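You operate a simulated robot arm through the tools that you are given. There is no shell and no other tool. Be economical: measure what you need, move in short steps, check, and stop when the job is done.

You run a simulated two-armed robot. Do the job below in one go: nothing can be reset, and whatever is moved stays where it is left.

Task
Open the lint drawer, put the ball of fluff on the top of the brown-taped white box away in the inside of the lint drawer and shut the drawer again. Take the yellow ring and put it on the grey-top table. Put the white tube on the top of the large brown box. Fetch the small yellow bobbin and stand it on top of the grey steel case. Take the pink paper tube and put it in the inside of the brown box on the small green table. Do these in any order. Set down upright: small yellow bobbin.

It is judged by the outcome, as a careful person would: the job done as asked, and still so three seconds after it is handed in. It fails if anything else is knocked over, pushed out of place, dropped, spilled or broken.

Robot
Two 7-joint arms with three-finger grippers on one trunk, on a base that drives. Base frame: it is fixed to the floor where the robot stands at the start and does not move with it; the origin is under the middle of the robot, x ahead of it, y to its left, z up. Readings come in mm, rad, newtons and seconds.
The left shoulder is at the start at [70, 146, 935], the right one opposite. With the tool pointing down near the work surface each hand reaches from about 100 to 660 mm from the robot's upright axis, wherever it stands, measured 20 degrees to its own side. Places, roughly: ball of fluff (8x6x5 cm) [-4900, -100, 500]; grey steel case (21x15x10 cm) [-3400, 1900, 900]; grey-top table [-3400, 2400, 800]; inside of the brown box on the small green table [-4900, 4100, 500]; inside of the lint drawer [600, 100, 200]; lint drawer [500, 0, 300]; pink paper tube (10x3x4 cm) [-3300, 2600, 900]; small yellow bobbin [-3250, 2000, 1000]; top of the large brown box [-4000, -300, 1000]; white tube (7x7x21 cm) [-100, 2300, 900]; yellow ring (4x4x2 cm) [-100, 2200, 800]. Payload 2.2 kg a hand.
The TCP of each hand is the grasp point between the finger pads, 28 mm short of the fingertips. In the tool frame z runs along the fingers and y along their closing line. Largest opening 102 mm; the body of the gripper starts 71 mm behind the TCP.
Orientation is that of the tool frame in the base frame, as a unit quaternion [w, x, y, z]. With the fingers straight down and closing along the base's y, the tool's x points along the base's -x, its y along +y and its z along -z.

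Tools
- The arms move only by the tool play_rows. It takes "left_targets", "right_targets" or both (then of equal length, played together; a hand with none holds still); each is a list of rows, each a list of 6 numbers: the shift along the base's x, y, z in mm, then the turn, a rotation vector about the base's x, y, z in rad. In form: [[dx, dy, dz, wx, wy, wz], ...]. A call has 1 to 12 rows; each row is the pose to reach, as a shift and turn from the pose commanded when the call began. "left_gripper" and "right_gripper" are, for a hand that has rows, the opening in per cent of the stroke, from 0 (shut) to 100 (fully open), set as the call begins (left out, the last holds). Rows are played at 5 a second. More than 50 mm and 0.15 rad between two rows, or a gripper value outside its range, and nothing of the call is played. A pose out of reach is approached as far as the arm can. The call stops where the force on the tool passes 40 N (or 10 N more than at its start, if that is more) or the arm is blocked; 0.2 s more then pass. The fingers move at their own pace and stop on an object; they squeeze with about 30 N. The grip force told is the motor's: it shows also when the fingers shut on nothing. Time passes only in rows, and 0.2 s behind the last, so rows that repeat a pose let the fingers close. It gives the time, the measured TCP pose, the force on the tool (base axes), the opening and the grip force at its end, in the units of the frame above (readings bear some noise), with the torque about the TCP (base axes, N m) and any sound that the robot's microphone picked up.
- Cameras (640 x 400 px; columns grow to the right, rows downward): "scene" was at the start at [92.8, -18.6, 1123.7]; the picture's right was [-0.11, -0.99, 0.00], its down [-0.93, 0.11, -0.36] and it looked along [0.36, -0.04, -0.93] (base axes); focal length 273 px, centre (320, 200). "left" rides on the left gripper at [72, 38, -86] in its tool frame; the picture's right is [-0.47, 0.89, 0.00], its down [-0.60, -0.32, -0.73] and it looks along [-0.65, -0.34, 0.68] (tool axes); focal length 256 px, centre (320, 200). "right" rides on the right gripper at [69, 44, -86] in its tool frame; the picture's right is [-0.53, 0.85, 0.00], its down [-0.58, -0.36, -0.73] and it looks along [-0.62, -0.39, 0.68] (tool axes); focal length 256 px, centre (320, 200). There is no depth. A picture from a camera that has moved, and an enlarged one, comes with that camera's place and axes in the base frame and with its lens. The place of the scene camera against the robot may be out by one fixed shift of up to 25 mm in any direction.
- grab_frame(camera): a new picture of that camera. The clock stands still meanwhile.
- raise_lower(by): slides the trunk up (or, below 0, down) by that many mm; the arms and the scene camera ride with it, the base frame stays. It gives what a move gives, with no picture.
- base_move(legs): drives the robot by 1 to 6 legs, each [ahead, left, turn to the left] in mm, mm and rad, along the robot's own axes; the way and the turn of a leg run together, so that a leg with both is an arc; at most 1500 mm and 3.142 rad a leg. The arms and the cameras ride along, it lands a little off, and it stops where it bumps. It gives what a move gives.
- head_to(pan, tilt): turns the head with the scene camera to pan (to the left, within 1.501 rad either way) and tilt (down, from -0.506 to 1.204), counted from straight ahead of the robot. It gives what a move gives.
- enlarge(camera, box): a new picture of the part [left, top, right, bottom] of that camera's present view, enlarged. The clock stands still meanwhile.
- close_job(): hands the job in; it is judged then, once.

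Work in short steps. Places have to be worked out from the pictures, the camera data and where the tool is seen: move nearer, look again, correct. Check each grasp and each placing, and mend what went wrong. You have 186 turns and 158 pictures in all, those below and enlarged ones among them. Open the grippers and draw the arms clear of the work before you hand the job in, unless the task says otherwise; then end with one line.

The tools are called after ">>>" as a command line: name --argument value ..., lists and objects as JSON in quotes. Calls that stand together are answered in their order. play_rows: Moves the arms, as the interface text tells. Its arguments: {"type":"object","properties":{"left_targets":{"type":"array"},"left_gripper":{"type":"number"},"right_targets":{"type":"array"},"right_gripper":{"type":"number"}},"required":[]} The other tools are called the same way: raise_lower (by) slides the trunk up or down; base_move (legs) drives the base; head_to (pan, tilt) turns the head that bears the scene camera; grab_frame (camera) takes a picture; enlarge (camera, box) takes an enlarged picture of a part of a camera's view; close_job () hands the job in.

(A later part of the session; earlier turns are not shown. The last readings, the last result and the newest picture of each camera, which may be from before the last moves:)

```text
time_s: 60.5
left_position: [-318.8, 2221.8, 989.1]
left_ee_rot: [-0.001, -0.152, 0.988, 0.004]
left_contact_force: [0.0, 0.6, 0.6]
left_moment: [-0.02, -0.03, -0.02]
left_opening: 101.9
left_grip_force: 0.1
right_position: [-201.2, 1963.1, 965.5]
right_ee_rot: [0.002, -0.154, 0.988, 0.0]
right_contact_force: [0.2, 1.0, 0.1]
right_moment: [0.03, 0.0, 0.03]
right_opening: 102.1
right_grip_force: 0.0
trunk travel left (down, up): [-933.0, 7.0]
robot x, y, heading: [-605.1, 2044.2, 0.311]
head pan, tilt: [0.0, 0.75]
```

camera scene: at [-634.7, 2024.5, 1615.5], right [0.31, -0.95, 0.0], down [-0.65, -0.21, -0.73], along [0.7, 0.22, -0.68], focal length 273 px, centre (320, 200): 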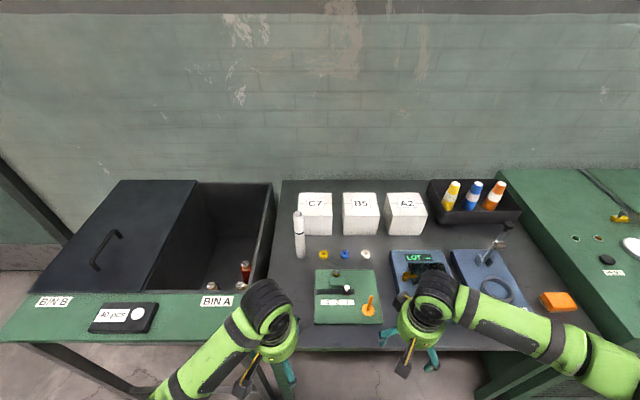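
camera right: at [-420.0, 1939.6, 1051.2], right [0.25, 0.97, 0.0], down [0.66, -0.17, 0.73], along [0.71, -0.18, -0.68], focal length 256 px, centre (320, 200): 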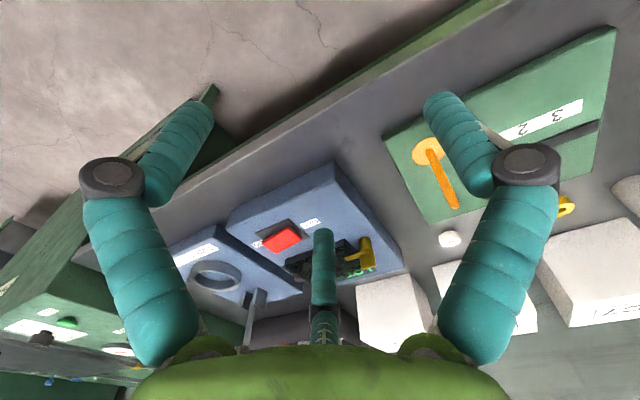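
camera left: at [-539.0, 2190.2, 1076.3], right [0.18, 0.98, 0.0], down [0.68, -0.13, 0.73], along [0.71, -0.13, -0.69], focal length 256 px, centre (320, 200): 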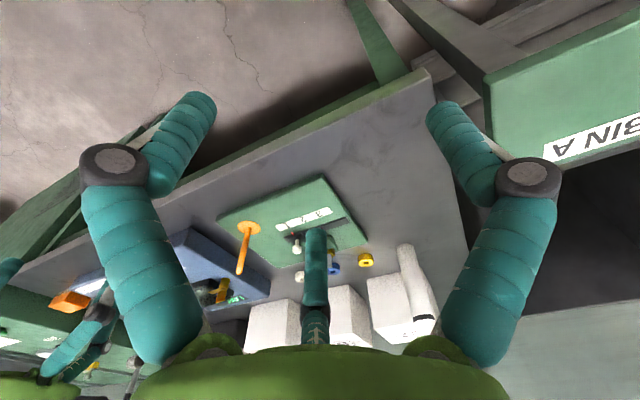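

No bump. I bring the right hand above the ring with a 60% opening, then look.

>>> play_rows --right_targets '[[20, 38, 0, 0, 0, 0], [40, 76, 0, 0, 0, 0], [60, 114, 0, 0, 0, 0], [80, 152, 0, 0, 0, 0], [100, 190, -10, 0, 0, 0], [124, 232, -20, 0, 0, 0], [124, 232, -55, 0, 0, 0], [124, 232, -55, 0, 0, 0]]' --right_gripper 60

>>> grab_frame --camera "right"

>>> grab_frame --camera "left"

```text
time_s: 62.3
left_position: [-316.2, 2221.6, 988.9]
left_ee_rot: [-0.003, -0.151, 0.989, 0.005]
left_contact_force: [-0.2, -0.5, 0.2]
left_moment: [0.0, -0.02, 0.0]
left_opening: 102.0
left_grip_force: 0.0
right_position: [-80.5, 2193.6, 911.0]
right_ee_rot: [0.001, -0.154, 0.988, -0.001]
right_contact_force: [-0.7, 0.7, -0.6]
right_moment: [0.03, -0.02, 0.01]
right_opening: 61.3
right_grip_force: 0.0
right hand out of reach, approached as far as the arm can: row 7, 8
trunk travel left (down, up): [-933.0, 7.0]
robot x, y, heading: [-603.9, 2042.6, 0.31]
head pan, tilt: [0.0, 0.75]
```

```text
127 pictures are left
camera right: at [-158.7, 2213.4, 997.8], right [0.25, 0.97, 0.0], down [0.66, -0.17, 0.73], along [0.71, -0.18, -0.68], focal length 256 px, centre (320, 200)
```

right: 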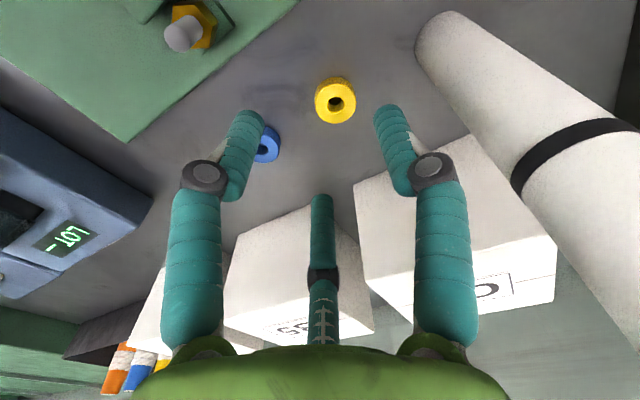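

```text
126 pictures are left
camera left: at [-395.2, 2234.1, 1076.6], right [0.18, 0.98, 0.01], down [0.68, -0.13, 0.73], along [0.71, -0.13, -0.69], focal length 256 px, centre (320, 200)
```

left: 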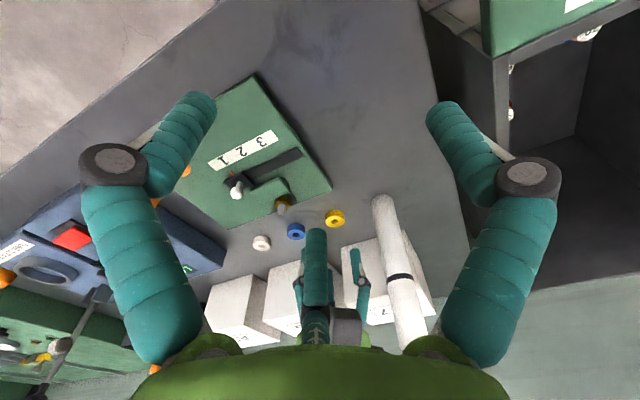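

Row 7 hit the reach limit; ring is nearer (-61, 2201, 800). I raise both hands, then lower the trunk 150 mm to gain reach.

>>> play_rows --right_targets '[[0, 0, 40, 0, 0, 0], [0, 0, 80, 0, 0, 0], [0, 0, 110, 0, 0, 0], [0, 0, 110, 0, 0, 0]]' --left_targets '[[0, 0, 40, 0, 0, 0], [0, 0, 80, 0, 0, 0], [0, 0, 110, 0, 0, 0], [0, 0, 110, 0, 0, 0]]'

>>> raise_lower --by -150

>>> grab_frame --camera "right"

```text
time_s: 63.3
left_position: [-315.1, 2223.5, 1099.2]
left_ee_rot: [-0.003, -0.152, 0.988, 0.004]
left_contact_force: [0.0, 0.1, 0.7]
left_moment: [0.0, -0.04, 0.0]
left_opening: 102.2
left_grip_force: 0.1
right_position: [-80.6, 2193.2, 1022.1]
right_ee_rot: [-0.001, -0.154, 0.988, -0.001]
right_contact_force: [0.1, -0.8, -0.2]
right_moment: [0.03, 0.03, -0.02]
right_opening: 61.4
right_grip_force: 0.1
trunk travel left (down, up): [-933.0, 7.0]
robot x, y, heading: [-605.5, 2042.0, 0.309]
head pan, tilt: [0.0, 0.75]
```

```text
time_s: 65.0
left_position: [-316.5, 2222.0, 949.0]
left_ee_rot: [-0.003, -0.151, 0.988, 0.003]
left_contact_force: [-0.5, -0.6, -0.2]
left_moment: [0.0, 0.01, 0.01]
left_opening: 102.2
left_grip_force: 0.0
right_position: [-80.2, 2192.5, 871.7]
right_ee_rot: [0.0, -0.154, 0.988, -0.001]
right_contact_force: [-0.2, 0.6, -0.2]
right_moment: [-0.01, -0.01, 0.01]
right_opening: 61.2
right_grip_force: 0.1
trunk travel left (down, up): [-783.0, 157.0]
robot x, y, heading: [-605.7, 2041.0, 0.313]
head pan, tilt: [0.0, 0.75]
```

```text
125 pictures are left
camera right: at [-158.7, 2214.2, 957.8], right [0.25, 0.97, 0.0], down [0.66, -0.17, 0.73], along [0.71, -0.19, -0.68], focal length 256 px, centre (320, 200)
```

right: 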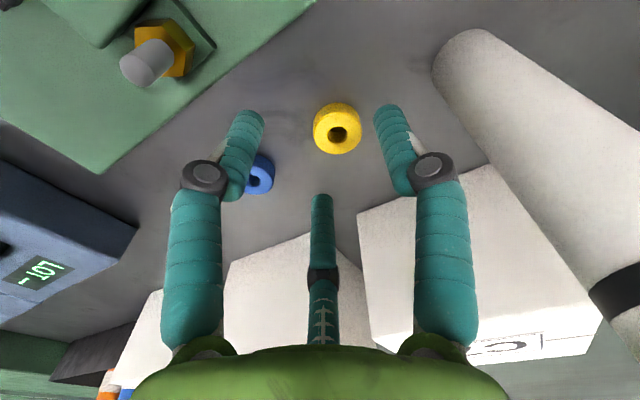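

Ring now triangulated at ≈(-59, 2200, 796). I centre over it and descend so the tips end just above the table.

>>> play_rows --right_targets '[[10, 4, -5, 0, 0, 0], [21, 7.5, -20, 0, 0, 0], [21, 7.5, -40, 0, 0, 0], [21, 7.5, -50, 0, 0, 0], [21, 7.5, -50, 0, 0, 0]]'

>>> grab_frame --camera "right"

```text
time_s: 66.2
left_position: [-317.9, 2222.2, 950.1]
left_ee_rot: [-0.002, -0.151, 0.988, 0.003]
left_contact_force: [0.4, -0.1, 0.5]
left_moment: [0.02, 0.01, -0.02]
left_opening: 101.8
left_grip_force: 0.1
right_position: [-60.1, 2202.4, 825.1]
right_ee_rot: [0.003, -0.155, 0.988, 0.001]
right_contact_force: [0.1, -1.3, 14.9]
right_moment: [-0.04, 0.33, 0.12]
right_opening: 63.3
right_grip_force: 1.7
trunk travel left (down, up): [-783.0, 157.0]
robot x, y, heading: [-600.1, 2043.7, 0.308]
head pan, tilt: [0.0, 0.75]
```

```text
124 pictures are left
camera right: at [-138.1, 2222.8, 910.9], right [0.25, 0.97, 0.0], down [0.66, -0.17, 0.73], along [0.71, -0.18, -0.68], focal length 256 px, centre (320, 200)
```

right: 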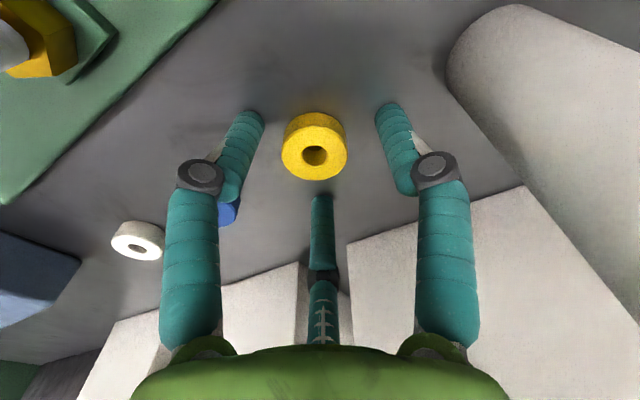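

Tips touch the table (z≈797), ring sits between them. I ease up 4 mm and close.

>>> play_rows --right_targets '[[0, 0, 4, 0, 0, 0], [0, 0, 4, 0, 0, 0], [0, 0, 4, 0, 0, 0], [0, 0, 4, 0, 0, 0]]' --right_gripper 0

>>> play_rows --right_targets '[[0, 0, 30, 0, 0, 0], [0, 0, 70, 0, 0, 0], [0, 0, 110, 0, 0, 0], [0, 0, 110, 0, 0, 0]]'

>>> grab_frame --camera "right"

```text
time_s: 67.2
left_position: [-318.5, 2223.1, 949.4]
left_ee_rot: [-0.001, -0.152, 0.988, 0.003]
left_contact_force: [0.3, 0.0, 0.2]
left_moment: [0.03, -0.02, 0.0]
left_opening: 102.0
left_grip_force: 0.0
right_position: [-62.0, 2201.3, 827.1]
right_ee_rot: [0.001, -0.154, 0.988, 0.0]
right_contact_force: [-5.7, -1.2, 14.5]
right_moment: [-0.13, 0.39, -0.02]
right_opening: 29.4
right_grip_force: 29.5
trunk travel left (down, up): [-783.0, 157.0]
robot x, y, heading: [-605.8, 2042.5, 0.308]
head pan, tilt: [0.0, 0.75]
```

```text
time_s: 68.2
left_position: [-315.5, 2223.2, 949.9]
left_ee_rot: [-0.003, -0.151, 0.988, 0.003]
left_contact_force: [-0.7, 1.0, 0.3]
left_moment: [0.02, 0.01, -0.01]
left_opening: 102.0
left_grip_force: 0.0
right_position: [-57.1, 2199.1, 936.1]
right_ee_rot: [-0.001, -0.153, 0.988, -0.001]
right_contact_force: [0.1, 0.6, 0.3]
right_moment: [-0.01, 0.04, 0.0]
right_opening: 29.0
right_grip_force: 29.3
trunk travel left (down, up): [-783.0, 157.0]
robot x, y, heading: [-604.2, 2041.1, 0.307]
head pan, tilt: [0.0, 0.75]
```

```text
123 pictures are left
camera right: at [-135.2, 2220.4, 1022.0], right [0.25, 0.97, 0.0], down [0.66, -0.17, 0.73], along [0.71, -0.19, -0.68], focal length 256 px, centre (320, 200)
```

right: 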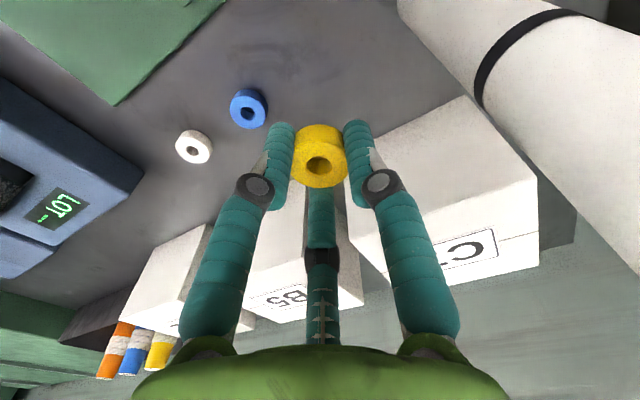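

Ring is held (29 mm, 29 N). I retract the right hand and raise the left above tube height.

>>> play_rows --right_targets '[[-15, -35, 15, 0, 0, 0], [-30, -75, 25, 0, 0, 0], [-50, -115, 30, 0, 0, 0], [-72, -155, 30, 0, 0, 0], [-95, -195, 30, 0, 0, 0], [-130, -225, 30, 0, 0, 0], [-165, -250, 30, 0, 0, 0], [-165, -250, 30, 0, 0, 0]]' --left_targets '[[0, 0, 40, 0, 0, 0], [0, 0, 80, 0, 0, 0], [0, 0, 110, 0, 0, 0], [0, 0, 110, 0, 0, 0], [0, 0, 110, 0, 0, 0], [30, 10, 110, 0, 0, 0], [65, 22, 110, 0, 0, 0], [100, 34, 110, 0, 0, 0]]'

>>> grab_frame --camera "left"

```text
time_s: 70.0
left_position: [-216.4, 2258.0, 1060.8]
left_ee_rot: [-0.004, -0.151, 0.989, 0.003]
left_contact_force: [0.3, -0.2, -0.3]
left_moment: [-0.02, 0.05, -0.01]
left_opening: 102.0
left_grip_force: 0.1
right_position: [-223.9, 1950.6, 966.8]
right_ee_rot: [-0.001, -0.154, 0.988, -0.001]
right_contact_force: [0.4, 0.0, 0.5]
right_moment: [-0.01, -0.03, -0.05]
right_opening: 28.4
right_grip_force: 30.2
trunk travel left (down, up): [-783.0, 157.0]
robot x, y, heading: [-603.3, 2042.3, 0.309]
head pan, tilt: [0.0, 0.75]
```

```text
122 pictures are left
camera left: at [-295.5, 2271.3, 1148.6], right [0.18, 0.98, 0.0], down [0.68, -0.13, 0.72], along [0.71, -0.13, -0.69], focal length 256 px, centre (320, 200)
```

left: 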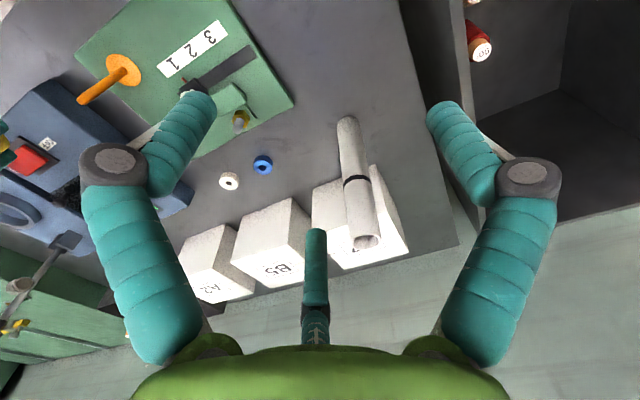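

Tube at ≈(-91, 2277), top ≈1010. I move above it and descend around it.

>>> play_rows --left_targets '[[40, 6, 0, 0, 0, 0], [80, 12, 0, 0, 0, 0], [125, 19, 0, 0, 0, 0], [125, 19, -30, 0, 0, 0], [125, 19, -60, 0, 0, 0], [125, 19, -95, 0, 0, 0], [125, 19, -95, 0, 0, 0]]'

>>> grab_frame --camera "left"

```text
time_s: 71.6
left_position: [-90.3, 2276.0, 963.5]
left_ee_rot: [-0.003, -0.151, 0.989, 0.004]
left_contact_force: [-0.1, 0.2, 0.4]
left_moment: [0.03, -0.02, 0.02]
left_opening: 102.1
left_grip_force: 0.0
right_position: [-224.2, 1950.5, 968.6]
right_ee_rot: [0.0, -0.154, 0.988, -0.001]
right_contact_force: [-0.3, 0.6, -0.5]
right_moment: [0.01, -0.02, 0.02]
right_opening: 28.7
right_grip_force: 30.3
trunk travel left (down, up): [-783.0, 157.0]
robot x, y, heading: [-604.8, 2037.7, 0.31]
head pan, tilt: [0.0, 0.75]
```

```text
121 pictures are left
camera left: at [-169.9, 2288.9, 1051.3], right [0.18, 0.98, 0.0], down [0.68, -0.13, 0.73], along [0.71, -0.13, -0.69], focal length 256 px, centre (320, 200)
```

left: 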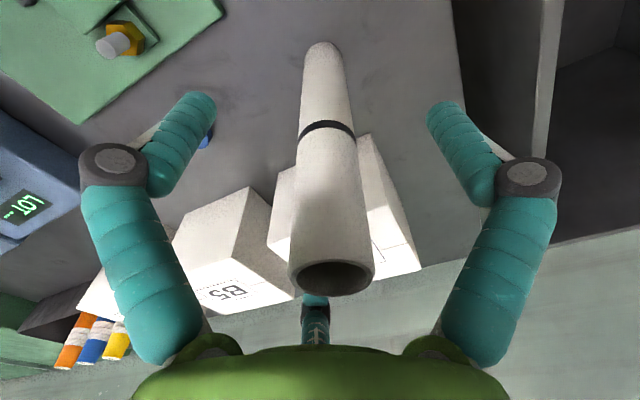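

Tube is between the fingers, well centred. Close and lift.

>>> play_rows --left_targets '[[0, 0, 0, 0, 0, 0], [0, 0, 0, 0, 0, 0], [0, 0, 0, 0, 0, 0], [0, 0, 0, 0, 0, 0]]' --left_gripper 0

>>> play_rows --left_targets '[[0, 0, 30, 0, 0, 0], [0, 0, 70, 0, 0, 0], [0, 0, 110, 0, 0, 0], [0, 0, 150, 0, 0, 0], [0, 0, 150, 0, 0, 0]]'

>>> grab_frame --camera "left"

```text
time_s: 72.6
left_position: [-89.4, 2275.4, 965.6]
left_ee_rot: [-0.003, -0.152, 0.988, 0.004]
left_contact_force: [2.0, 1.1, 6.8]
left_moment: [0.06, -0.32, 0.03]
left_opening: 30.7
left_grip_force: 29.8
right_position: [-225.7, 1950.4, 967.5]
right_ee_rot: [0.0, -0.154, 0.988, -0.001]
right_contact_force: [0.1, 0.5, 0.1]
right_moment: [-0.02, -0.01, -0.01]
right_opening: 28.4
right_grip_force: 30.2
trunk travel left (down, up): [-783.0, 157.0]
robot x, y, heading: [-604.7, 2040.8, 0.308]
head pan, tilt: [0.0, 0.75]
```

```text
time_s: 73.8
left_position: [-92.7, 2276.2, 1113.4]
left_ee_rot: [-0.003, -0.151, 0.988, 0.003]
left_contact_force: [-0.4, -0.7, -0.4]
left_moment: [0.02, 0.01, 0.0]
left_opening: 30.8
left_grip_force: 30.4
right_position: [-224.6, 1949.7, 968.7]
right_ee_rot: [-0.001, -0.154, 0.988, -0.001]
right_contact_force: [0.1, 0.4, -0.7]
right_moment: [0.01, 0.03, 0.01]
right_opening: 28.9
right_grip_force: 29.6
trunk travel left (down, up): [-783.0, 157.0]
robot x, y, heading: [-603.3, 2040.2, 0.308]
head pan, tilt: [0.0, 0.75]
```

```text
120 pictures are left
camera left: at [-171.4, 2289.0, 1201.6], right [0.18, 0.98, 0.0], down [0.68, -0.13, 0.72], along [0.71, -0.13, -0.69], focal length 256 px, centre (320, 200)
```

left: 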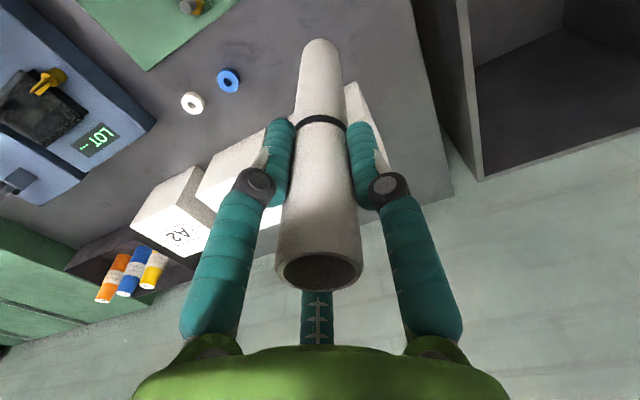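

Tube held upright. I pull the hand in toward the body, back off from the bench and look toward the grey table.

>>> play_rows --left_targets '[[-45, -14, 0, 0, 0, 0], [-90, -28, 0, 0, 0, 0], [-135, -43, 0, 0, 0, 0], [-180, -57, 0, 0, 0, 0], [-200, -63, 0, 0, 0, 0], [-200, -63, 0, 0, 0, 0]]'

>>> base_move --legs '[[-500, 0, 0], [0, 0, 1.5], [0, 0, 1.3]]'

>>> head_to --pan 0 --tilt 0.35

>>> grab_frame --camera "scene"

```text
time_s: 75.2
left_position: [-291.3, 2210.8, 1112.8]
left_ee_rot: [-0.004, -0.151, 0.989, 0.003]
left_contact_force: [0.5, 0.6, -0.6]
left_moment: [0.02, 0.01, -0.01]
left_opening: 30.2
left_grip_force: 29.9
right_position: [-224.1, 1950.2, 966.5]
right_ee_rot: [-0.001, -0.153, 0.988, -0.001]
right_contact_force: [0.2, 0.9, -0.3]
right_moment: [-0.01, 0.05, -0.02]
right_opening: 28.7
right_grip_force: 30.1
trunk travel left (down, up): [-783.0, 157.0]
robot x, y, heading: [-604.6, 2042.1, 0.309]
head pan, tilt: [0.0, 0.75]
```

```text
time_s: 85.1
left_position: [-1430.6, 1823.5, 1112.9]
left_ee_rot: [0.005, 1.0, -0.004, 0.002]
left_contact_force: [-0.4, -0.7, -0.1]
left_moment: [0.0, -0.01, -0.02]
left_opening: 30.7
left_grip_force: 29.9
right_position: [-1416.0, 2092.5, 968.9]
right_ee_rot: [-0.001, 1.0, 0.0, 0.001]
right_contact_force: [1.0, -0.1, -0.2]
right_moment: [0.01, 0.01, 0.0]
right_opening: 28.7
right_grip_force: 29.9
trunk travel left (down, up): [-783.0, 157.0]
robot x, y, heading: [-1080.1, 1890.3, 3.141]
head pan, tilt: [0.0, 0.75]
```

```text
time_s: 86.0
left_position: [-1431.3, 1823.7, 1112.8]
left_ee_rot: [0.004, 1.0, -0.004, 0.003]
left_contact_force: [-0.9, -0.8, 0.5]
left_moment: [-0.02, 0.0, -0.02]
left_opening: 30.5
left_grip_force: 30.3
right_position: [-1414.3, 2092.0, 967.6]
right_ee_rot: [-0.001, 1.0, 0.0, 0.0]
right_contact_force: [-0.2, 0.5, 0.0]
right_moment: [0.0, -0.01, 0.01]
right_opening: 29.1
right_grip_force: 29.4
trunk travel left (down, up): [-783.0, 157.0]
robot x, y, heading: [-1081.7, 1886.4, 3.139]
head pan, tilt: [0.0, 0.351]
```

```text
119 pictures are left
camera scene: at [-1236.2, 1877.0, 1501.0], right [0.0, 1.0, 0.0], down [0.34, 0.0, -0.94], along [-0.94, 0.0, -0.34], focal length 273 px, centre (320, 200)
```

scene: 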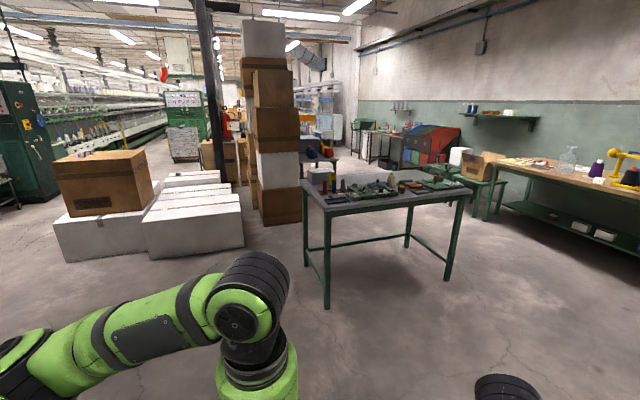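

The grey-top table, the large brown box, and taped white boxes are all visible. I zoom in on the table.

>>> enlarge --camera "scene" --box '[290, 140, 490, 260]'

>>> enlarge --camera "scene" --box '[40, 140, 260, 270]'

```text
3.20 times, centred on (390, 200) of scene
camera zoom: at [-1236.2, 1877.0, 1501.0], right [0.0, 1.0, 0.0], down [0.34, 0.0, -0.94], along [-0.94, 0.0, -0.34], focal length 874 px, centre (96, 200)
```

zoom: 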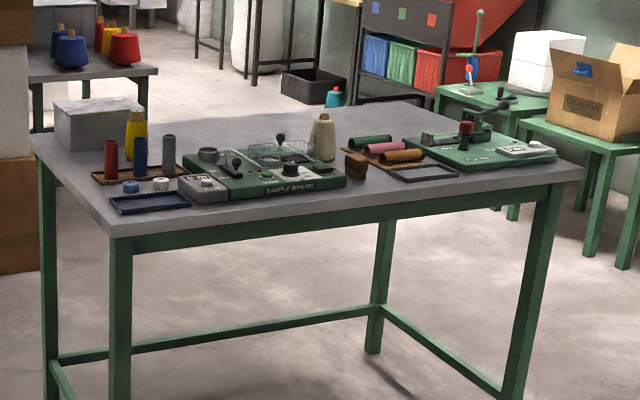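

```text
2.91 times, centred on (150, 205) of scene
camera zoom: at [-1236.2, 1877.0, 1501.0], right [0.0, 1.0, 0.0], down [0.34, 0.0, -0.94], along [-0.94, 0.0, -0.34], focal length 795 px, centre (814, 186)
```

zoom: 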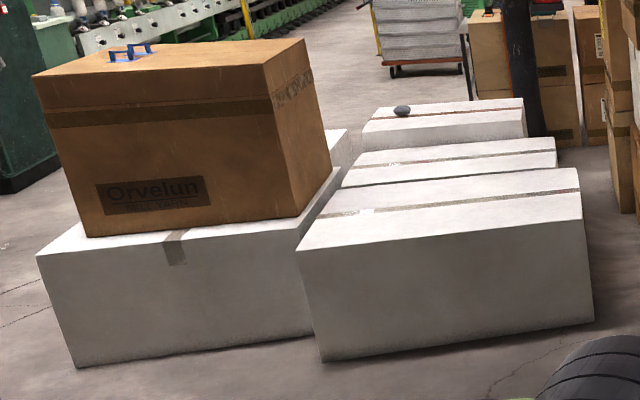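

Everything is located: fluff on the rear taped box, pink tube between green and brown ones, yellow bobbin by the case. I drive to the table's front side, around its middle-right.

>>> base_move --legs '[[1480, -780, 0], [0, 0, 0.34]]'

>>> head_to --pan 0 --tilt 0.65

>>> grab_frame --camera "scene"

```text
refused: leg 1 is longer than a leg can be; nothing moved
```

```text
time_s: 86.8
left_position: [-1431.4, 1823.9, 1112.2]
left_ee_rot: [0.004, 1.0, -0.003, 0.003]
left_contact_force: [0.2, -0.3, -0.4]
left_moment: [0.0, -0.03, -0.01]
left_opening: 30.9
left_grip_force: 30.3
right_position: [-1415.3, 2092.0, 967.8]
right_ee_rot: [0.0, 1.0, 0.0, 0.0]
right_contact_force: [0.3, 0.3, 0.7]
right_moment: [0.0, 0.0, -0.02]
right_opening: 28.7
right_grip_force: 30.3
trunk travel left (down, up): [-783.0, 157.0]
robot x, y, heading: [-1078.8, 1889.6, 3.145]
head pan, tilt: [0.0, 0.649]
```

```text
116 pictures are left
camera scene: at [-1229.9, 1877.0, 1474.1], right [0.0, 1.0, 0.0], down [0.6, 0.0, -0.8], along [-0.8, 0.0, -0.6], focal length 273 px, centre (320, 200)
```

scene: 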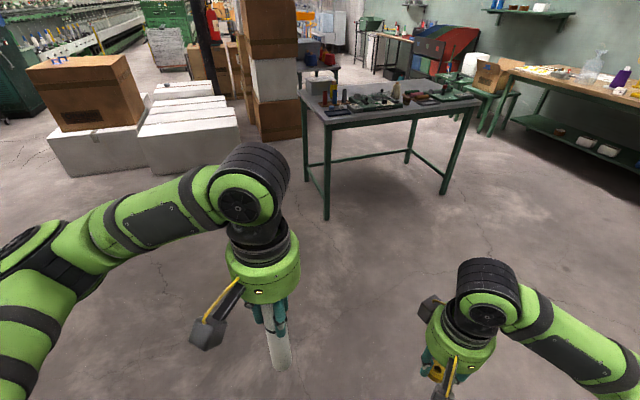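

Leg too long; I split it.

>>> base_move --legs '[[740, -390, 0], [740, -390, 0], [0, 0, 0.34]]'

>>> grab_frame --camera "scene"

```text
time_s: 96.3
left_position: [-2867.8, 2492.3, 1112.7]
left_ee_rot: [0.003, 0.987, 0.161, 0.003]
left_contact_force: [0.5, -0.1, 0.8]
left_moment: [-0.04, 0.0, -0.01]
left_opening: 30.6
left_grip_force: 29.8
right_position: [-2938.9, 2750.7, 967.8]
right_ee_rot: [-0.002, 0.986, 0.165, 0.0]
right_contact_force: [0.2, 0.4, 0.4]
right_moment: [-0.01, 0.02, 0.03]
right_opening: 28.5
right_grip_force: 30.1
trunk travel left (down, up): [-783.0, 157.0]
robot x, y, heading: [-2556.1, 2667.2, -2.81]
head pan, tilt: [0.0, 0.649]
```

```text
115 pictures are left
camera scene: at [-2698.5, 2611.8, 1474.1], right [-0.32, 0.95, 0.0], down [0.57, 0.2, -0.8], along [-0.75, -0.26, -0.6], focal length 273 px, centre (320, 200)
```

scene: 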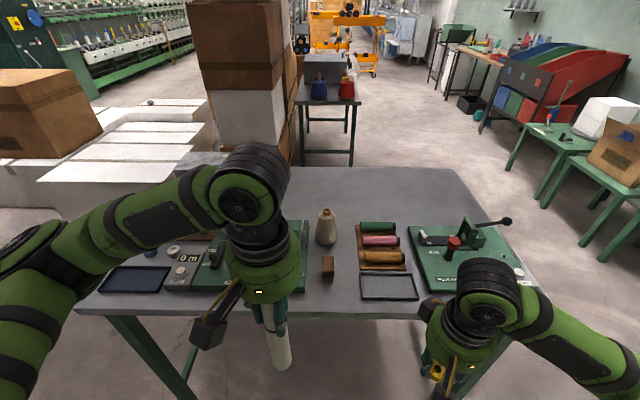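

I choose a free spot for the ring at the front strip before the small brown block (≈(-3105, 2486)). I raise the held tube a bit and move up.

>>> play_rows --left_targets '[[0, 0, 40, 0, 0, 0], [0, 0, 80, 0, 0, 0], [0, 0, 80, 0, 0, 0]]'

>>> base_move --legs '[[130, 75, 0]]'

>>> grab_frame --camera "right"

>>> grab_frame --camera "scene"

```text
time_s: 97.1
left_position: [-2865.5, 2490.2, 1192.6]
left_ee_rot: [0.003, 0.987, 0.162, 0.004]
left_contact_force: [0.2, -0.4, 0.0]
left_moment: [0.03, -0.01, 0.0]
left_opening: 30.4
left_grip_force: 29.5
right_position: [-2938.5, 2752.0, 966.4]
right_ee_rot: [-0.002, 0.986, 0.165, 0.0]
right_contact_force: [-0.6, -0.2, 0.0]
right_moment: [0.03, -0.02, -0.01]
right_opening: 28.3
right_grip_force: 30.2
trunk travel left (down, up): [-783.0, 157.0]
robot x, y, heading: [-2553.9, 2666.9, -2.811]
head pan, tilt: [0.0, 0.649]
```

```text
time_s: 98.5
left_position: [-2964.2, 2380.7, 1193.6]
left_ee_rot: [0.005, 0.987, 0.162, 0.003]
left_contact_force: [0.3, 0.3, -0.1]
left_moment: [-0.03, 0.02, 0.0]
left_opening: 30.9
left_grip_force: 30.3
right_position: [-3036.8, 2640.0, 968.1]
right_ee_rot: [0.0, 0.986, 0.165, -0.001]
right_contact_force: [0.3, 0.0, -0.5]
right_moment: [0.02, 0.06, -0.01]
right_opening: 28.1
right_grip_force: 29.6
trunk travel left (down, up): [-783.0, 157.0]
robot x, y, heading: [-2657.6, 2554.1, -2.807]
head pan, tilt: [0.0, 0.649]
```

```text
114 pictures are left
camera right: at [-2956.8, 2621.0, 1054.6], right [-0.23, -0.97, 0.0], down [-0.66, 0.16, 0.73], along [-0.71, 0.17, -0.68], focal length 256 px, centre (320, 200)
```

right: 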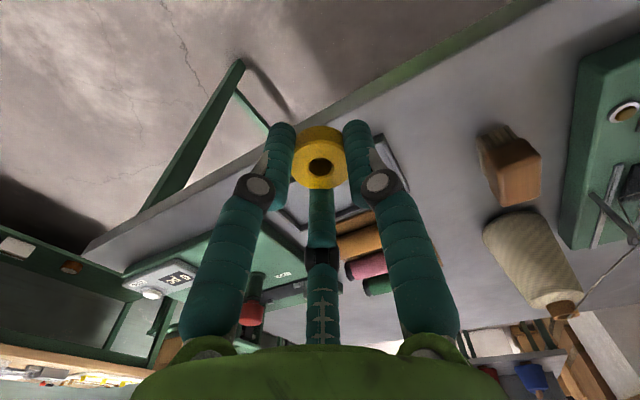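

```text
113 pictures are left
camera scene: at [-2796.7, 2501.2, 1474.4], right [-0.33, 0.95, 0.0], down [0.57, 0.2, -0.8], along [-0.75, -0.26, -0.6], focal length 273 px, centre (320, 200)
```

scene: 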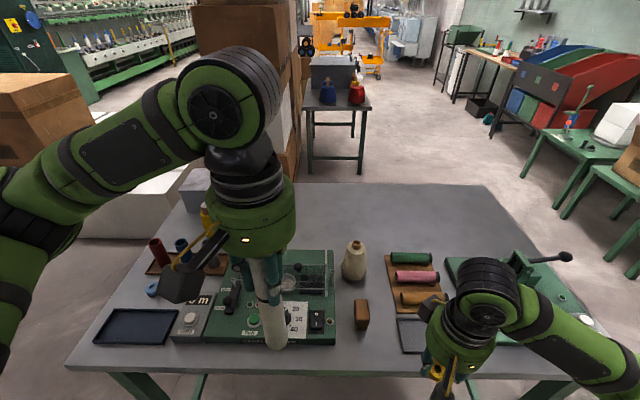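

I move the right hand over the chosen spot (-3098, 2498) and descend partway.

>>> play_rows --right_targets '[[-16, -38, 0, 0, 0, 0], [-32, -75, -10, 0, 0, 0], [-48, -112, -20, 0, 0, 0], [-61, -142, -50, 0, 0, 0], [-61, -142, -90, 0, 0, 0], [-61, -142, -110, 0, 0, 0], [-61, -142, -110, 0, 0, 0]]'

>>> grab_frame --camera "right"

>>> grab_frame --camera "scene"

```text
time_s: 99.6
left_position: [-2961.3, 2379.4, 1194.0]
left_ee_rot: [0.004, 0.987, 0.161, 0.002]
left_contact_force: [-0.1, -0.7, -0.3]
left_moment: [0.0, -0.01, -0.02]
left_opening: 30.6
left_grip_force: 29.7
right_position: [-3100.5, 2497.9, 926.4]
right_ee_rot: [0.002, 0.986, 0.164, -0.01]
right_contact_force: [2.6, 1.1, 4.0]
right_moment: [-0.13, 0.15, 0.03]
right_opening: 28.3
right_grip_force: 30.4
trunk travel left (down, up): [-783.0, 157.0]
robot x, y, heading: [-2652.1, 2550.0, -2.805]
head pan, tilt: [0.0, 0.649]
stopped in row 5 (right hand): the force on the tool passed its limit at 69 N (the readings are from after the stop); the commanded pose is now the measured one
```

```text
112 pictures are left
camera right: at [-3018.7, 2479.6, 1011.5], right [-0.23, -0.97, 0.01], down [-0.65, 0.17, 0.74], along [-0.72, 0.16, -0.67], focal length 256 px, centre (320, 200)
```

right: 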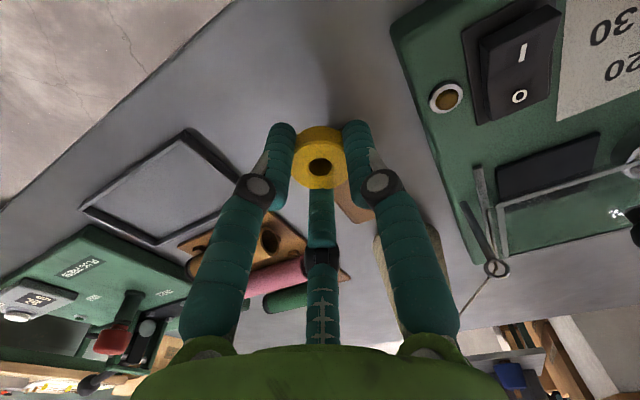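

```text
111 pictures are left
camera scene: at [-2795.0, 2499.8, 1474.5], right [-0.33, 0.95, 0.0], down [0.57, 0.2, -0.8], along [-0.75, -0.26, -0.6], focal length 273 px, centre (320, 200)
```

scene: 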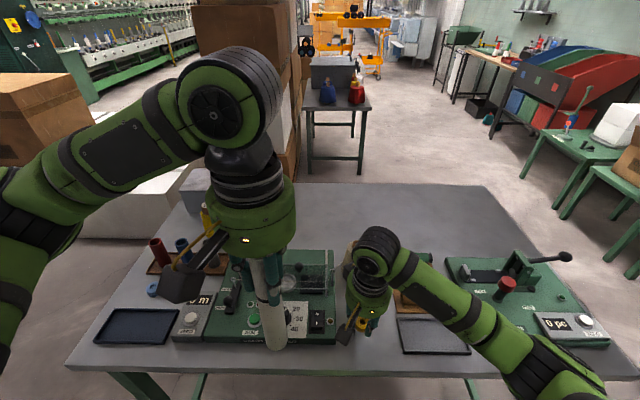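

Contact at 926: table top is evidently near 850 and the block stands closer than I judged. I lift straight up and check.

>>> play_rows --right_targets '[[0, 0, 20, 0, 0, 0], [0, 0, 50, 0, 0, 0], [30, 50, 60, 0, 0, 0], [45, 95, 60, 0, 0, 0], [45, 95, 60, 0, 0, 0]]'

>>> grab_frame --camera "right"

>>> enlarge --camera "scene" --box '[200, 200, 520, 400]'

```text
refused: row 3 steps farther than a row can; nothing moved
```

```text
110 pictures are left
camera right: at [-3018.7, 2479.6, 1011.5], right [-0.23, -0.97, 0.01], down [-0.65, 0.17, 0.74], along [-0.72, 0.16, -0.67], focal length 256 px, centre (320, 200)
```

right: 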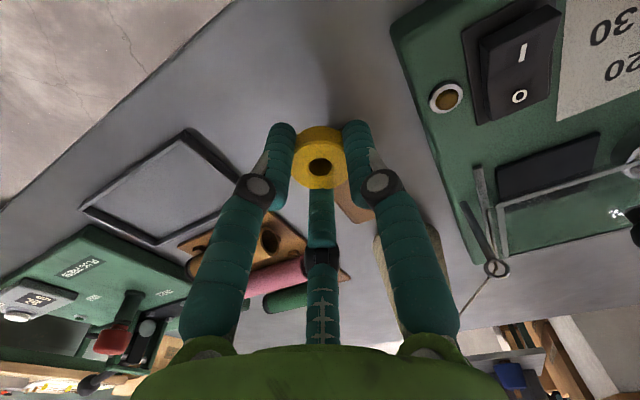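

```text
2.00 times, centred on (360, 300) of scene
camera zoom: at [-2795.0, 2499.8, 1474.5], right [-0.33, 0.95, 0.0], down [0.57, 0.2, -0.8], along [-0.75, -0.26, -0.6], focal length 546 px, centre (240, 0)
```

zoom: 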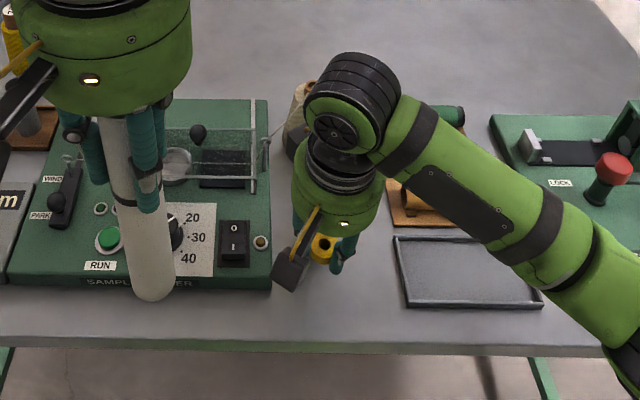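

The ring sits over the block. I lift up and back toward the robot in legal steps.

>>> play_rows --right_targets '[[0, 0, 20, 0, 0, 0], [0, 0, 50, 0, 0, 0], [25, 25, 60, 0, 0, 0], [40, 65, 60, 0, 0, 0], [45, 95, 60, 0, 0, 0], [45, 95, 60, 0, 0, 0]]'

>>> grab_frame --camera "right"

>>> enlarge --camera "scene" --box '[200, 200, 520, 400]'

```text
time_s: 101.0
left_position: [-2965.2, 2378.1, 1193.1]
left_ee_rot: [0.003, 0.987, 0.161, 0.003]
left_contact_force: [-0.3, -0.8, -0.8]
left_moment: [-0.01, 0.03, 0.01]
left_opening: 30.5
left_grip_force: 30.3
right_position: [-3058.0, 2591.3, 983.4]
right_ee_rot: [0.002, 0.986, 0.164, -0.008]
right_contact_force: [-0.1, 1.2, 0.5]
right_moment: [0.02, -0.01, 0.0]
right_opening: 28.5
right_grip_force: 30.1
trunk travel left (down, up): [-783.0, 157.0]
robot x, y, heading: [-2657.9, 2553.6, -2.807]
head pan, tilt: [0.0, 0.649]
```

```text
108 pictures are left
camera right: at [-2976.3, 2573.1, 1069.1], right [-0.23, -0.97, 0.01], down [-0.65, 0.16, 0.74], along [-0.72, 0.17, -0.67], focal length 256 px, centre (320, 200)
```

right: 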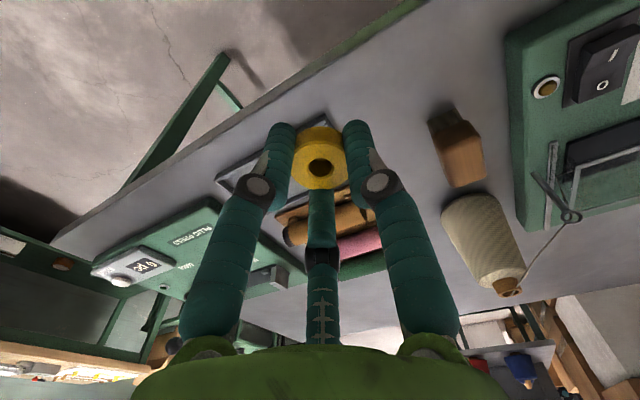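

```text
2.00 times, centred on (360, 300) of scene
camera zoom: at [-2799.3, 2497.9, 1474.0], right [-0.33, 0.95, 0.0], down [0.57, 0.2, -0.8], along [-0.75, -0.26, -0.6], focal length 546 px, centre (240, 0)
```

zoom: 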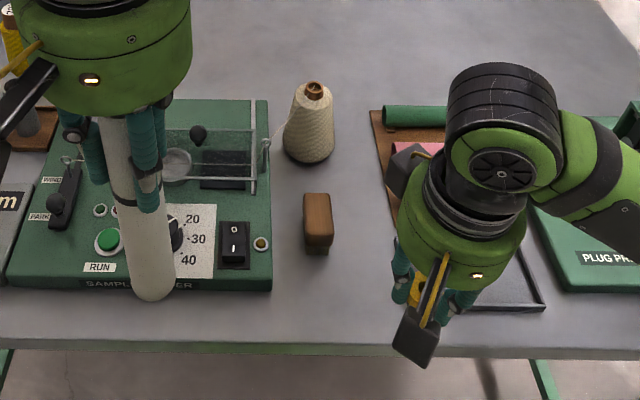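

Block is unmoved. I choose an open spot between block and metal tray, ≈(-3098, 2533), and go down cautiously.

>>> play_rows --right_targets '[[-20, -29, 0, 0, 0, 0], [-40, -58, 0, 0, 0, 0], [-40, -58, -40, 0, 0, 0], [-40, -58, -70, 0, 0, 0], [-40, -58, -90, 0, 0, 0], [-40, -58, -90, 0, 0, 0]]'

>>> grab_frame --camera "right"

>>> enlarge --camera "scene" --box '[200, 200, 520, 400]'

```text
time_s: 102.4
left_position: [-2965.3, 2379.3, 1193.1]
left_ee_rot: [0.003, 0.987, 0.161, 0.003]
left_contact_force: [-0.6, 0.5, -0.7]
left_moment: [-0.01, -0.01, -0.02]
left_opening: 30.8
left_grip_force: 30.0
right_position: [-3097.9, 2532.6, 892.9]
right_ee_rot: [0.002, 0.986, 0.164, -0.007]
right_contact_force: [-0.7, 0.2, 0.5]
right_moment: [-0.01, -0.05, 0.02]
right_opening: 28.8
right_grip_force: 30.3
trunk travel left (down, up): [-783.0, 157.0]
robot x, y, heading: [-2655.2, 2555.7, -2.81]
head pan, tilt: [0.0, 0.649]
```

```text
106 pictures are left
camera right: at [-3016.1, 2514.8, 978.1], right [-0.23, -0.97, 0.01], down [-0.65, 0.16, 0.74], along [-0.72, 0.16, -0.67], focal length 256 px, centre (320, 200)
```

right: 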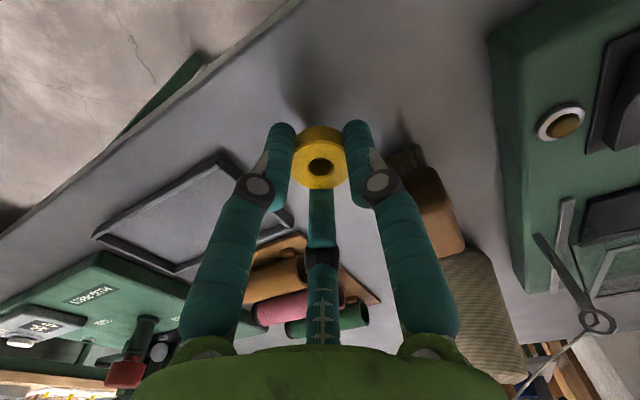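

```text
2.00 times, centred on (360, 300) of scene
camera zoom: at [-2798.7, 2499.6, 1474.1], right [-0.33, 0.95, 0.0], down [0.57, 0.2, -0.8], along [-0.75, -0.26, -0.6], focal length 546 px, centre (240, 0)
```

zoom: 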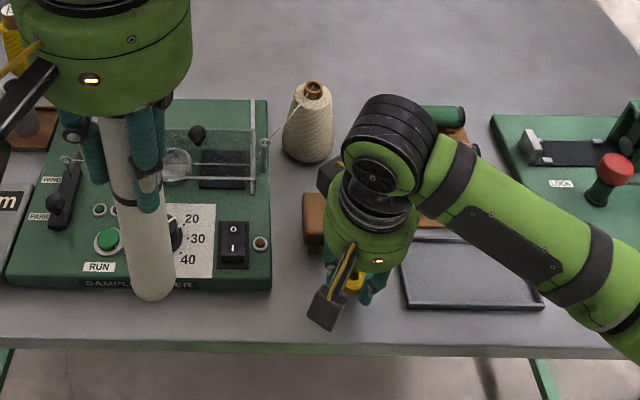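

Clear on all sides. Continue down slowly until light contact.

>>> play_rows --right_targets '[[0, 0, -12, 0, 0, 0], [0, 0, -24, 0, 0, 0], [0, 0, -30, 0, 0, 0], [0, 0, -30, 0, 0, 0]]'

>>> grab_frame --camera "right"

```text
time_s: 103.0
left_position: [-2962.7, 2379.9, 1193.7]
left_ee_rot: [0.003, 0.987, 0.161, 0.003]
left_contact_force: [-0.3, -0.1, -0.2]
left_moment: [-0.01, 0.01, -0.01]
left_opening: 30.8
left_grip_force: 29.6
right_position: [-3097.5, 2533.1, 879.2]
right_ee_rot: [0.005, 0.986, 0.164, -0.011]
right_contact_force: [4.3, 2.7, 4.1]
right_moment: [-0.16, 0.27, 0.02]
right_opening: 28.8
right_grip_force: 29.9
trunk travel left (down, up): [-783.0, 157.0]
robot x, y, heading: [-2656.7, 2555.4, -2.815]
head pan, tilt: [0.0, 0.649]
stopped in row 3 (right hand): the force on the tool passed its limit at 43 N (the readings are from after the stop); the commanded pose is now the measured one
```

```text
104 pictures are left
camera right: at [-3015.6, 2515.5, 962.7], right [-0.23, -0.97, 0.02], down [-0.65, 0.17, 0.74], along [-0.73, 0.16, -0.67], focal length 256 px, centre (320, 200)
```

right: 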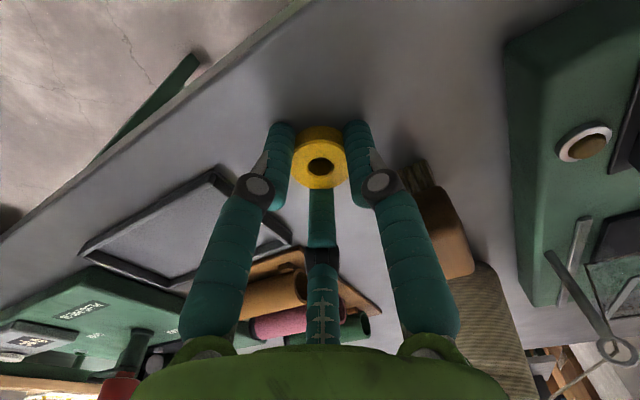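

Contact at TCP 879 → table top ≈ 849. The ring is on the table; I open slightly and lift away.

>>> play_rows --right_targets '[[0, 0, 0, 0, 0, 0], [0, 0, 0, 0, 0, 0], [0, 0, 20, 0, 0, 0], [0, 0, 60, 0, 0, 0], [0, 0, 100, 0, 0, 0], [0, 0, 120, 0, 0, 0], [0, 0, 120, 0, 0, 0]]' --right_gripper 50

>>> grab_frame --camera "right"

```text
time_s: 104.6
left_position: [-2965.7, 2379.5, 1192.9]
left_ee_rot: [0.002, 0.987, 0.161, 0.003]
left_contact_force: [1.0, -0.4, -0.5]
left_moment: [0.0, 0.03, -0.01]
left_opening: 30.8
left_grip_force: 30.2
right_position: [-3100.5, 2532.7, 995.3]
right_ee_rot: [0.003, 0.986, 0.164, -0.011]
right_contact_force: [0.8, 0.2, -0.2]
right_moment: [0.03, 0.0, 0.01]
right_opening: 50.9
right_grip_force: 0.2
trunk travel left (down, up): [-783.0, 157.0]
robot x, y, heading: [-2658.3, 2556.6, -2.811]
head pan, tilt: [0.0, 0.649]
```

```text
103 pictures are left
camera right: at [-3017.8, 2515.1, 1080.3], right [-0.23, -0.97, 0.02], down [-0.65, 0.17, 0.74], along [-0.72, 0.16, -0.67], focal length 256 px, centre (320, 200)
```

right: 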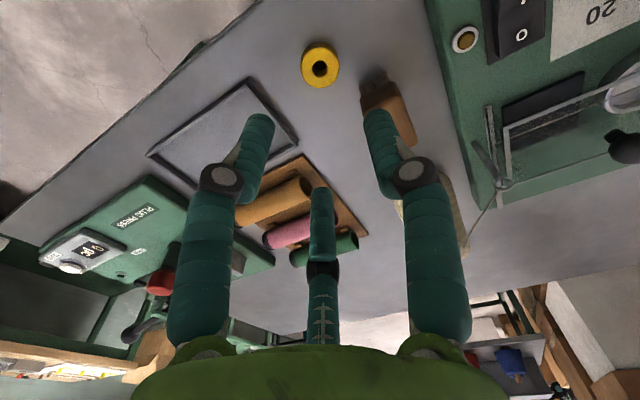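

Ring is set flat on the grey top. Next the bobbin, best reached from the table's left end; I retract the right hand and drive around.

>>> play_rows --right_targets '[[35, 20, 20, 0, 0, 0], [70, 45, 40, 0, 0, 0], [100, 70, 50, 0, 0, 0], [100, 70, 50, 0, 0, 0]]' --right_gripper 100

>>> base_move --legs '[[-300, 0, 0], [0, 1250, 0], [1210, 0, 0], [0, -200, 0], [0, 0, -1.565]]'

>>> grab_frame --camera "scene"

```text
time_s: 105.6
left_position: [-2965.7, 2378.3, 1192.5]
left_ee_rot: [0.003, 0.987, 0.162, 0.003]
left_contact_force: [-0.5, -1.2, 0.0]
left_moment: [-0.01, -0.01, 0.0]
left_opening: 30.9
left_grip_force: 29.8
right_position: [-2999.3, 2603.0, 1045.0]
right_ee_rot: [0.003, 0.986, 0.163, -0.011]
right_contact_force: [0.3, 0.9, -0.8]
right_moment: [0.01, 0.01, 0.02]
right_opening: 101.9
right_grip_force: 0.1
trunk travel left (down, up): [-783.0, 157.0]
robot x, y, heading: [-2656.1, 2555.6, -2.81]
head pan, tilt: [0.0, 0.649]
```

```text
time_s: 124.1
left_position: [-3352.7, 1605.4, 1192.0]
left_ee_rot: [0.005, 0.811, -0.586, 0.0]
left_contact_force: [0.1, 0.0, -0.2]
left_moment: [-0.01, -0.02, 0.02]
left_opening: 30.6
left_grip_force: 30.1
right_position: [-3128.1, 1639.6, 1043.1]
right_ee_rot: [-0.005, 0.812, -0.584, -0.011]
right_contact_force: [-0.5, 0.3, 1.3]
right_moment: [0.01, -0.01, -0.01]
right_opening: 102.2
right_grip_force: 0.1
trunk travel left (down, up): [-783.0, 157.0]
robot x, y, heading: [-3177.5, 1296.9, 1.893]
head pan, tilt: [0.0, 0.649]
```

```text
102 pictures are left
camera scene: at [-3234.0, 1412.1, 1474.1], right [0.95, 0.32, 0.0], down [0.19, -0.57, -0.8], along [-0.25, 0.75, -0.6], focal length 273 px, centre (320, 200)
```

scene: 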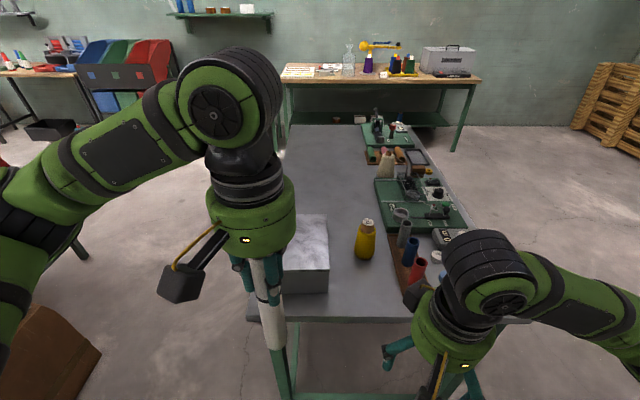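

Yellow bobbin at ≈(-3277, 1969), case centre ≈(-3454, 1886). I swing the tube-holding left hand aside and drive 150 mm closer.

>>> play_rows --left_targets '[[-40, -14, 20, 0, 0, 0], [-80, -28, 40, 0, 0, 0], [-120, -41, 60, 0, 0, 0], [-160, -54, 60, 0, 0, 0], [-160, -54, 60, 0, 0, 0]]'

>>> base_move --legs '[[150, 0, 0]]'

>>> grab_frame --camera "scene"

>>> grab_frame --camera "right"

```text
time_s: 125.3
left_position: [-3515.3, 1547.8, 1252.5]
left_ee_rot: [0.005, 0.81, -0.586, 0.001]
left_contact_force: [-0.1, 0.9, -0.4]
left_moment: [-0.04, 0.03, 0.0]
left_opening: 30.8
left_grip_force: 30.5
right_position: [-3127.4, 1638.1, 1045.2]
right_ee_rot: [-0.005, 0.811, -0.584, -0.011]
right_contact_force: [0.0, 1.0, 0.1]
right_moment: [0.02, 0.04, -0.02]
right_opening: 102.1
right_grip_force: 0.0
trunk travel left (down, up): [-783.0, 157.0]
robot x, y, heading: [-3177.9, 1293.9, 1.891]
head pan, tilt: [0.0, 0.649]
```

```text
time_s: 126.7
left_position: [-3560.4, 1685.0, 1254.1]
left_ee_rot: [0.004, 0.81, -0.586, -0.001]
left_contact_force: [0.2, 0.0, -0.9]
left_moment: [0.01, 0.01, 0.0]
left_opening: 30.8
left_grip_force: 29.5
right_position: [-3173.1, 1773.3, 1045.3]
right_ee_rot: [-0.005, 0.812, -0.583, -0.012]
right_contact_force: [0.0, -0.7, -1.1]
right_moment: [0.03, -0.01, 0.0]
right_opening: 102.0
right_grip_force: 0.0
trunk travel left (down, up): [-783.0, 157.0]
robot x, y, heading: [-3225.0, 1437.3, 1.898]
head pan, tilt: [0.0, 0.649]
```

```text
101 pictures are left
camera scene: at [-3279.7, 1547.9, 1474.4], right [0.95, 0.32, 0.0], down [0.19, -0.57, -0.8], along [-0.26, 0.76, -0.6], focal length 273 px, centre (320, 200)
```

scene: 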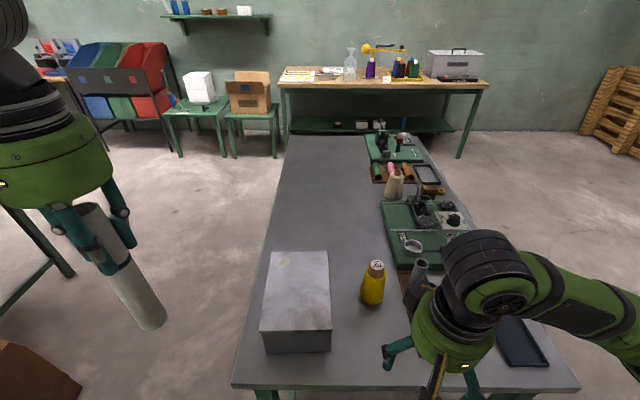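

```text
100 pictures are left
camera right: at [-3190.8, 1693.3, 1130.0], right [-0.97, 0.24, 0.02], down [0.17, 0.65, 0.74], along [0.16, 0.73, -0.67], focal length 256 px, centre (320, 200)
```

right: 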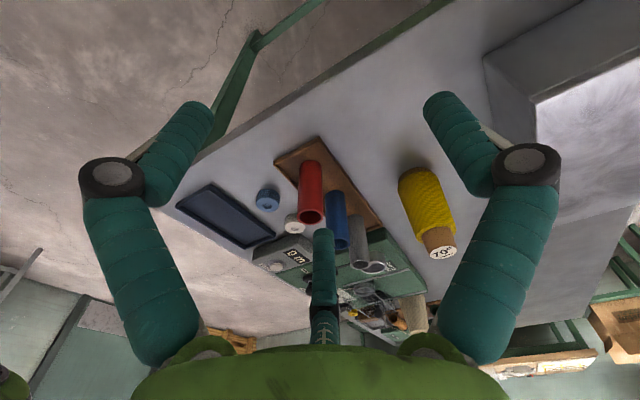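

The bobbin stands at ≈(-3272, 1995), top ≈ 960. I bring the right hand over it and look again.

>>> play_rows --right_targets '[[-20, 40, 0, 0, 0, 0], [-40, 80, 0, 0, 0, 0], [-60, 120, 0, 0, 0, 0], [-80, 160, 0, 0, 0, 0], [-90, 190, 0, 0, 0, 0], [-90, 190, 0, 0, 0, 0]]' --right_gripper 80

>>> grab_frame --camera "right"

```text
time_s: 128.1
left_position: [-3561.6, 1686.1, 1253.2]
left_ee_rot: [0.004, 0.81, -0.586, 0.0]
left_contact_force: [0.4, -0.4, 0.2]
left_moment: [-0.01, -0.01, -0.02]
left_opening: 30.8
left_grip_force: 29.9
right_position: [-3265.0, 1967.4, 1044.4]
right_ee_rot: [-0.006, 0.812, -0.584, -0.011]
right_contact_force: [0.1, -0.4, 0.1]
right_moment: [0.02, 0.01, 0.02]
right_opening: 81.7
right_grip_force: 0.0
trunk travel left (down, up): [-783.0, 157.0]
robot x, y, heading: [-3221.4, 1435.4, 1.897]
head pan, tilt: [0.0, 0.649]
```

```text
99 pictures are left
camera right: at [-3281.5, 1886.8, 1129.0], right [-0.97, 0.24, 0.02], down [0.17, 0.65, 0.74], along [0.16, 0.72, -0.67], focal length 256 px, centre (320, 200)
```

right: 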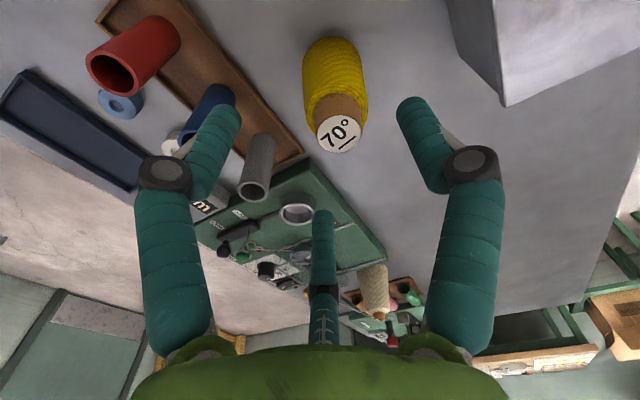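

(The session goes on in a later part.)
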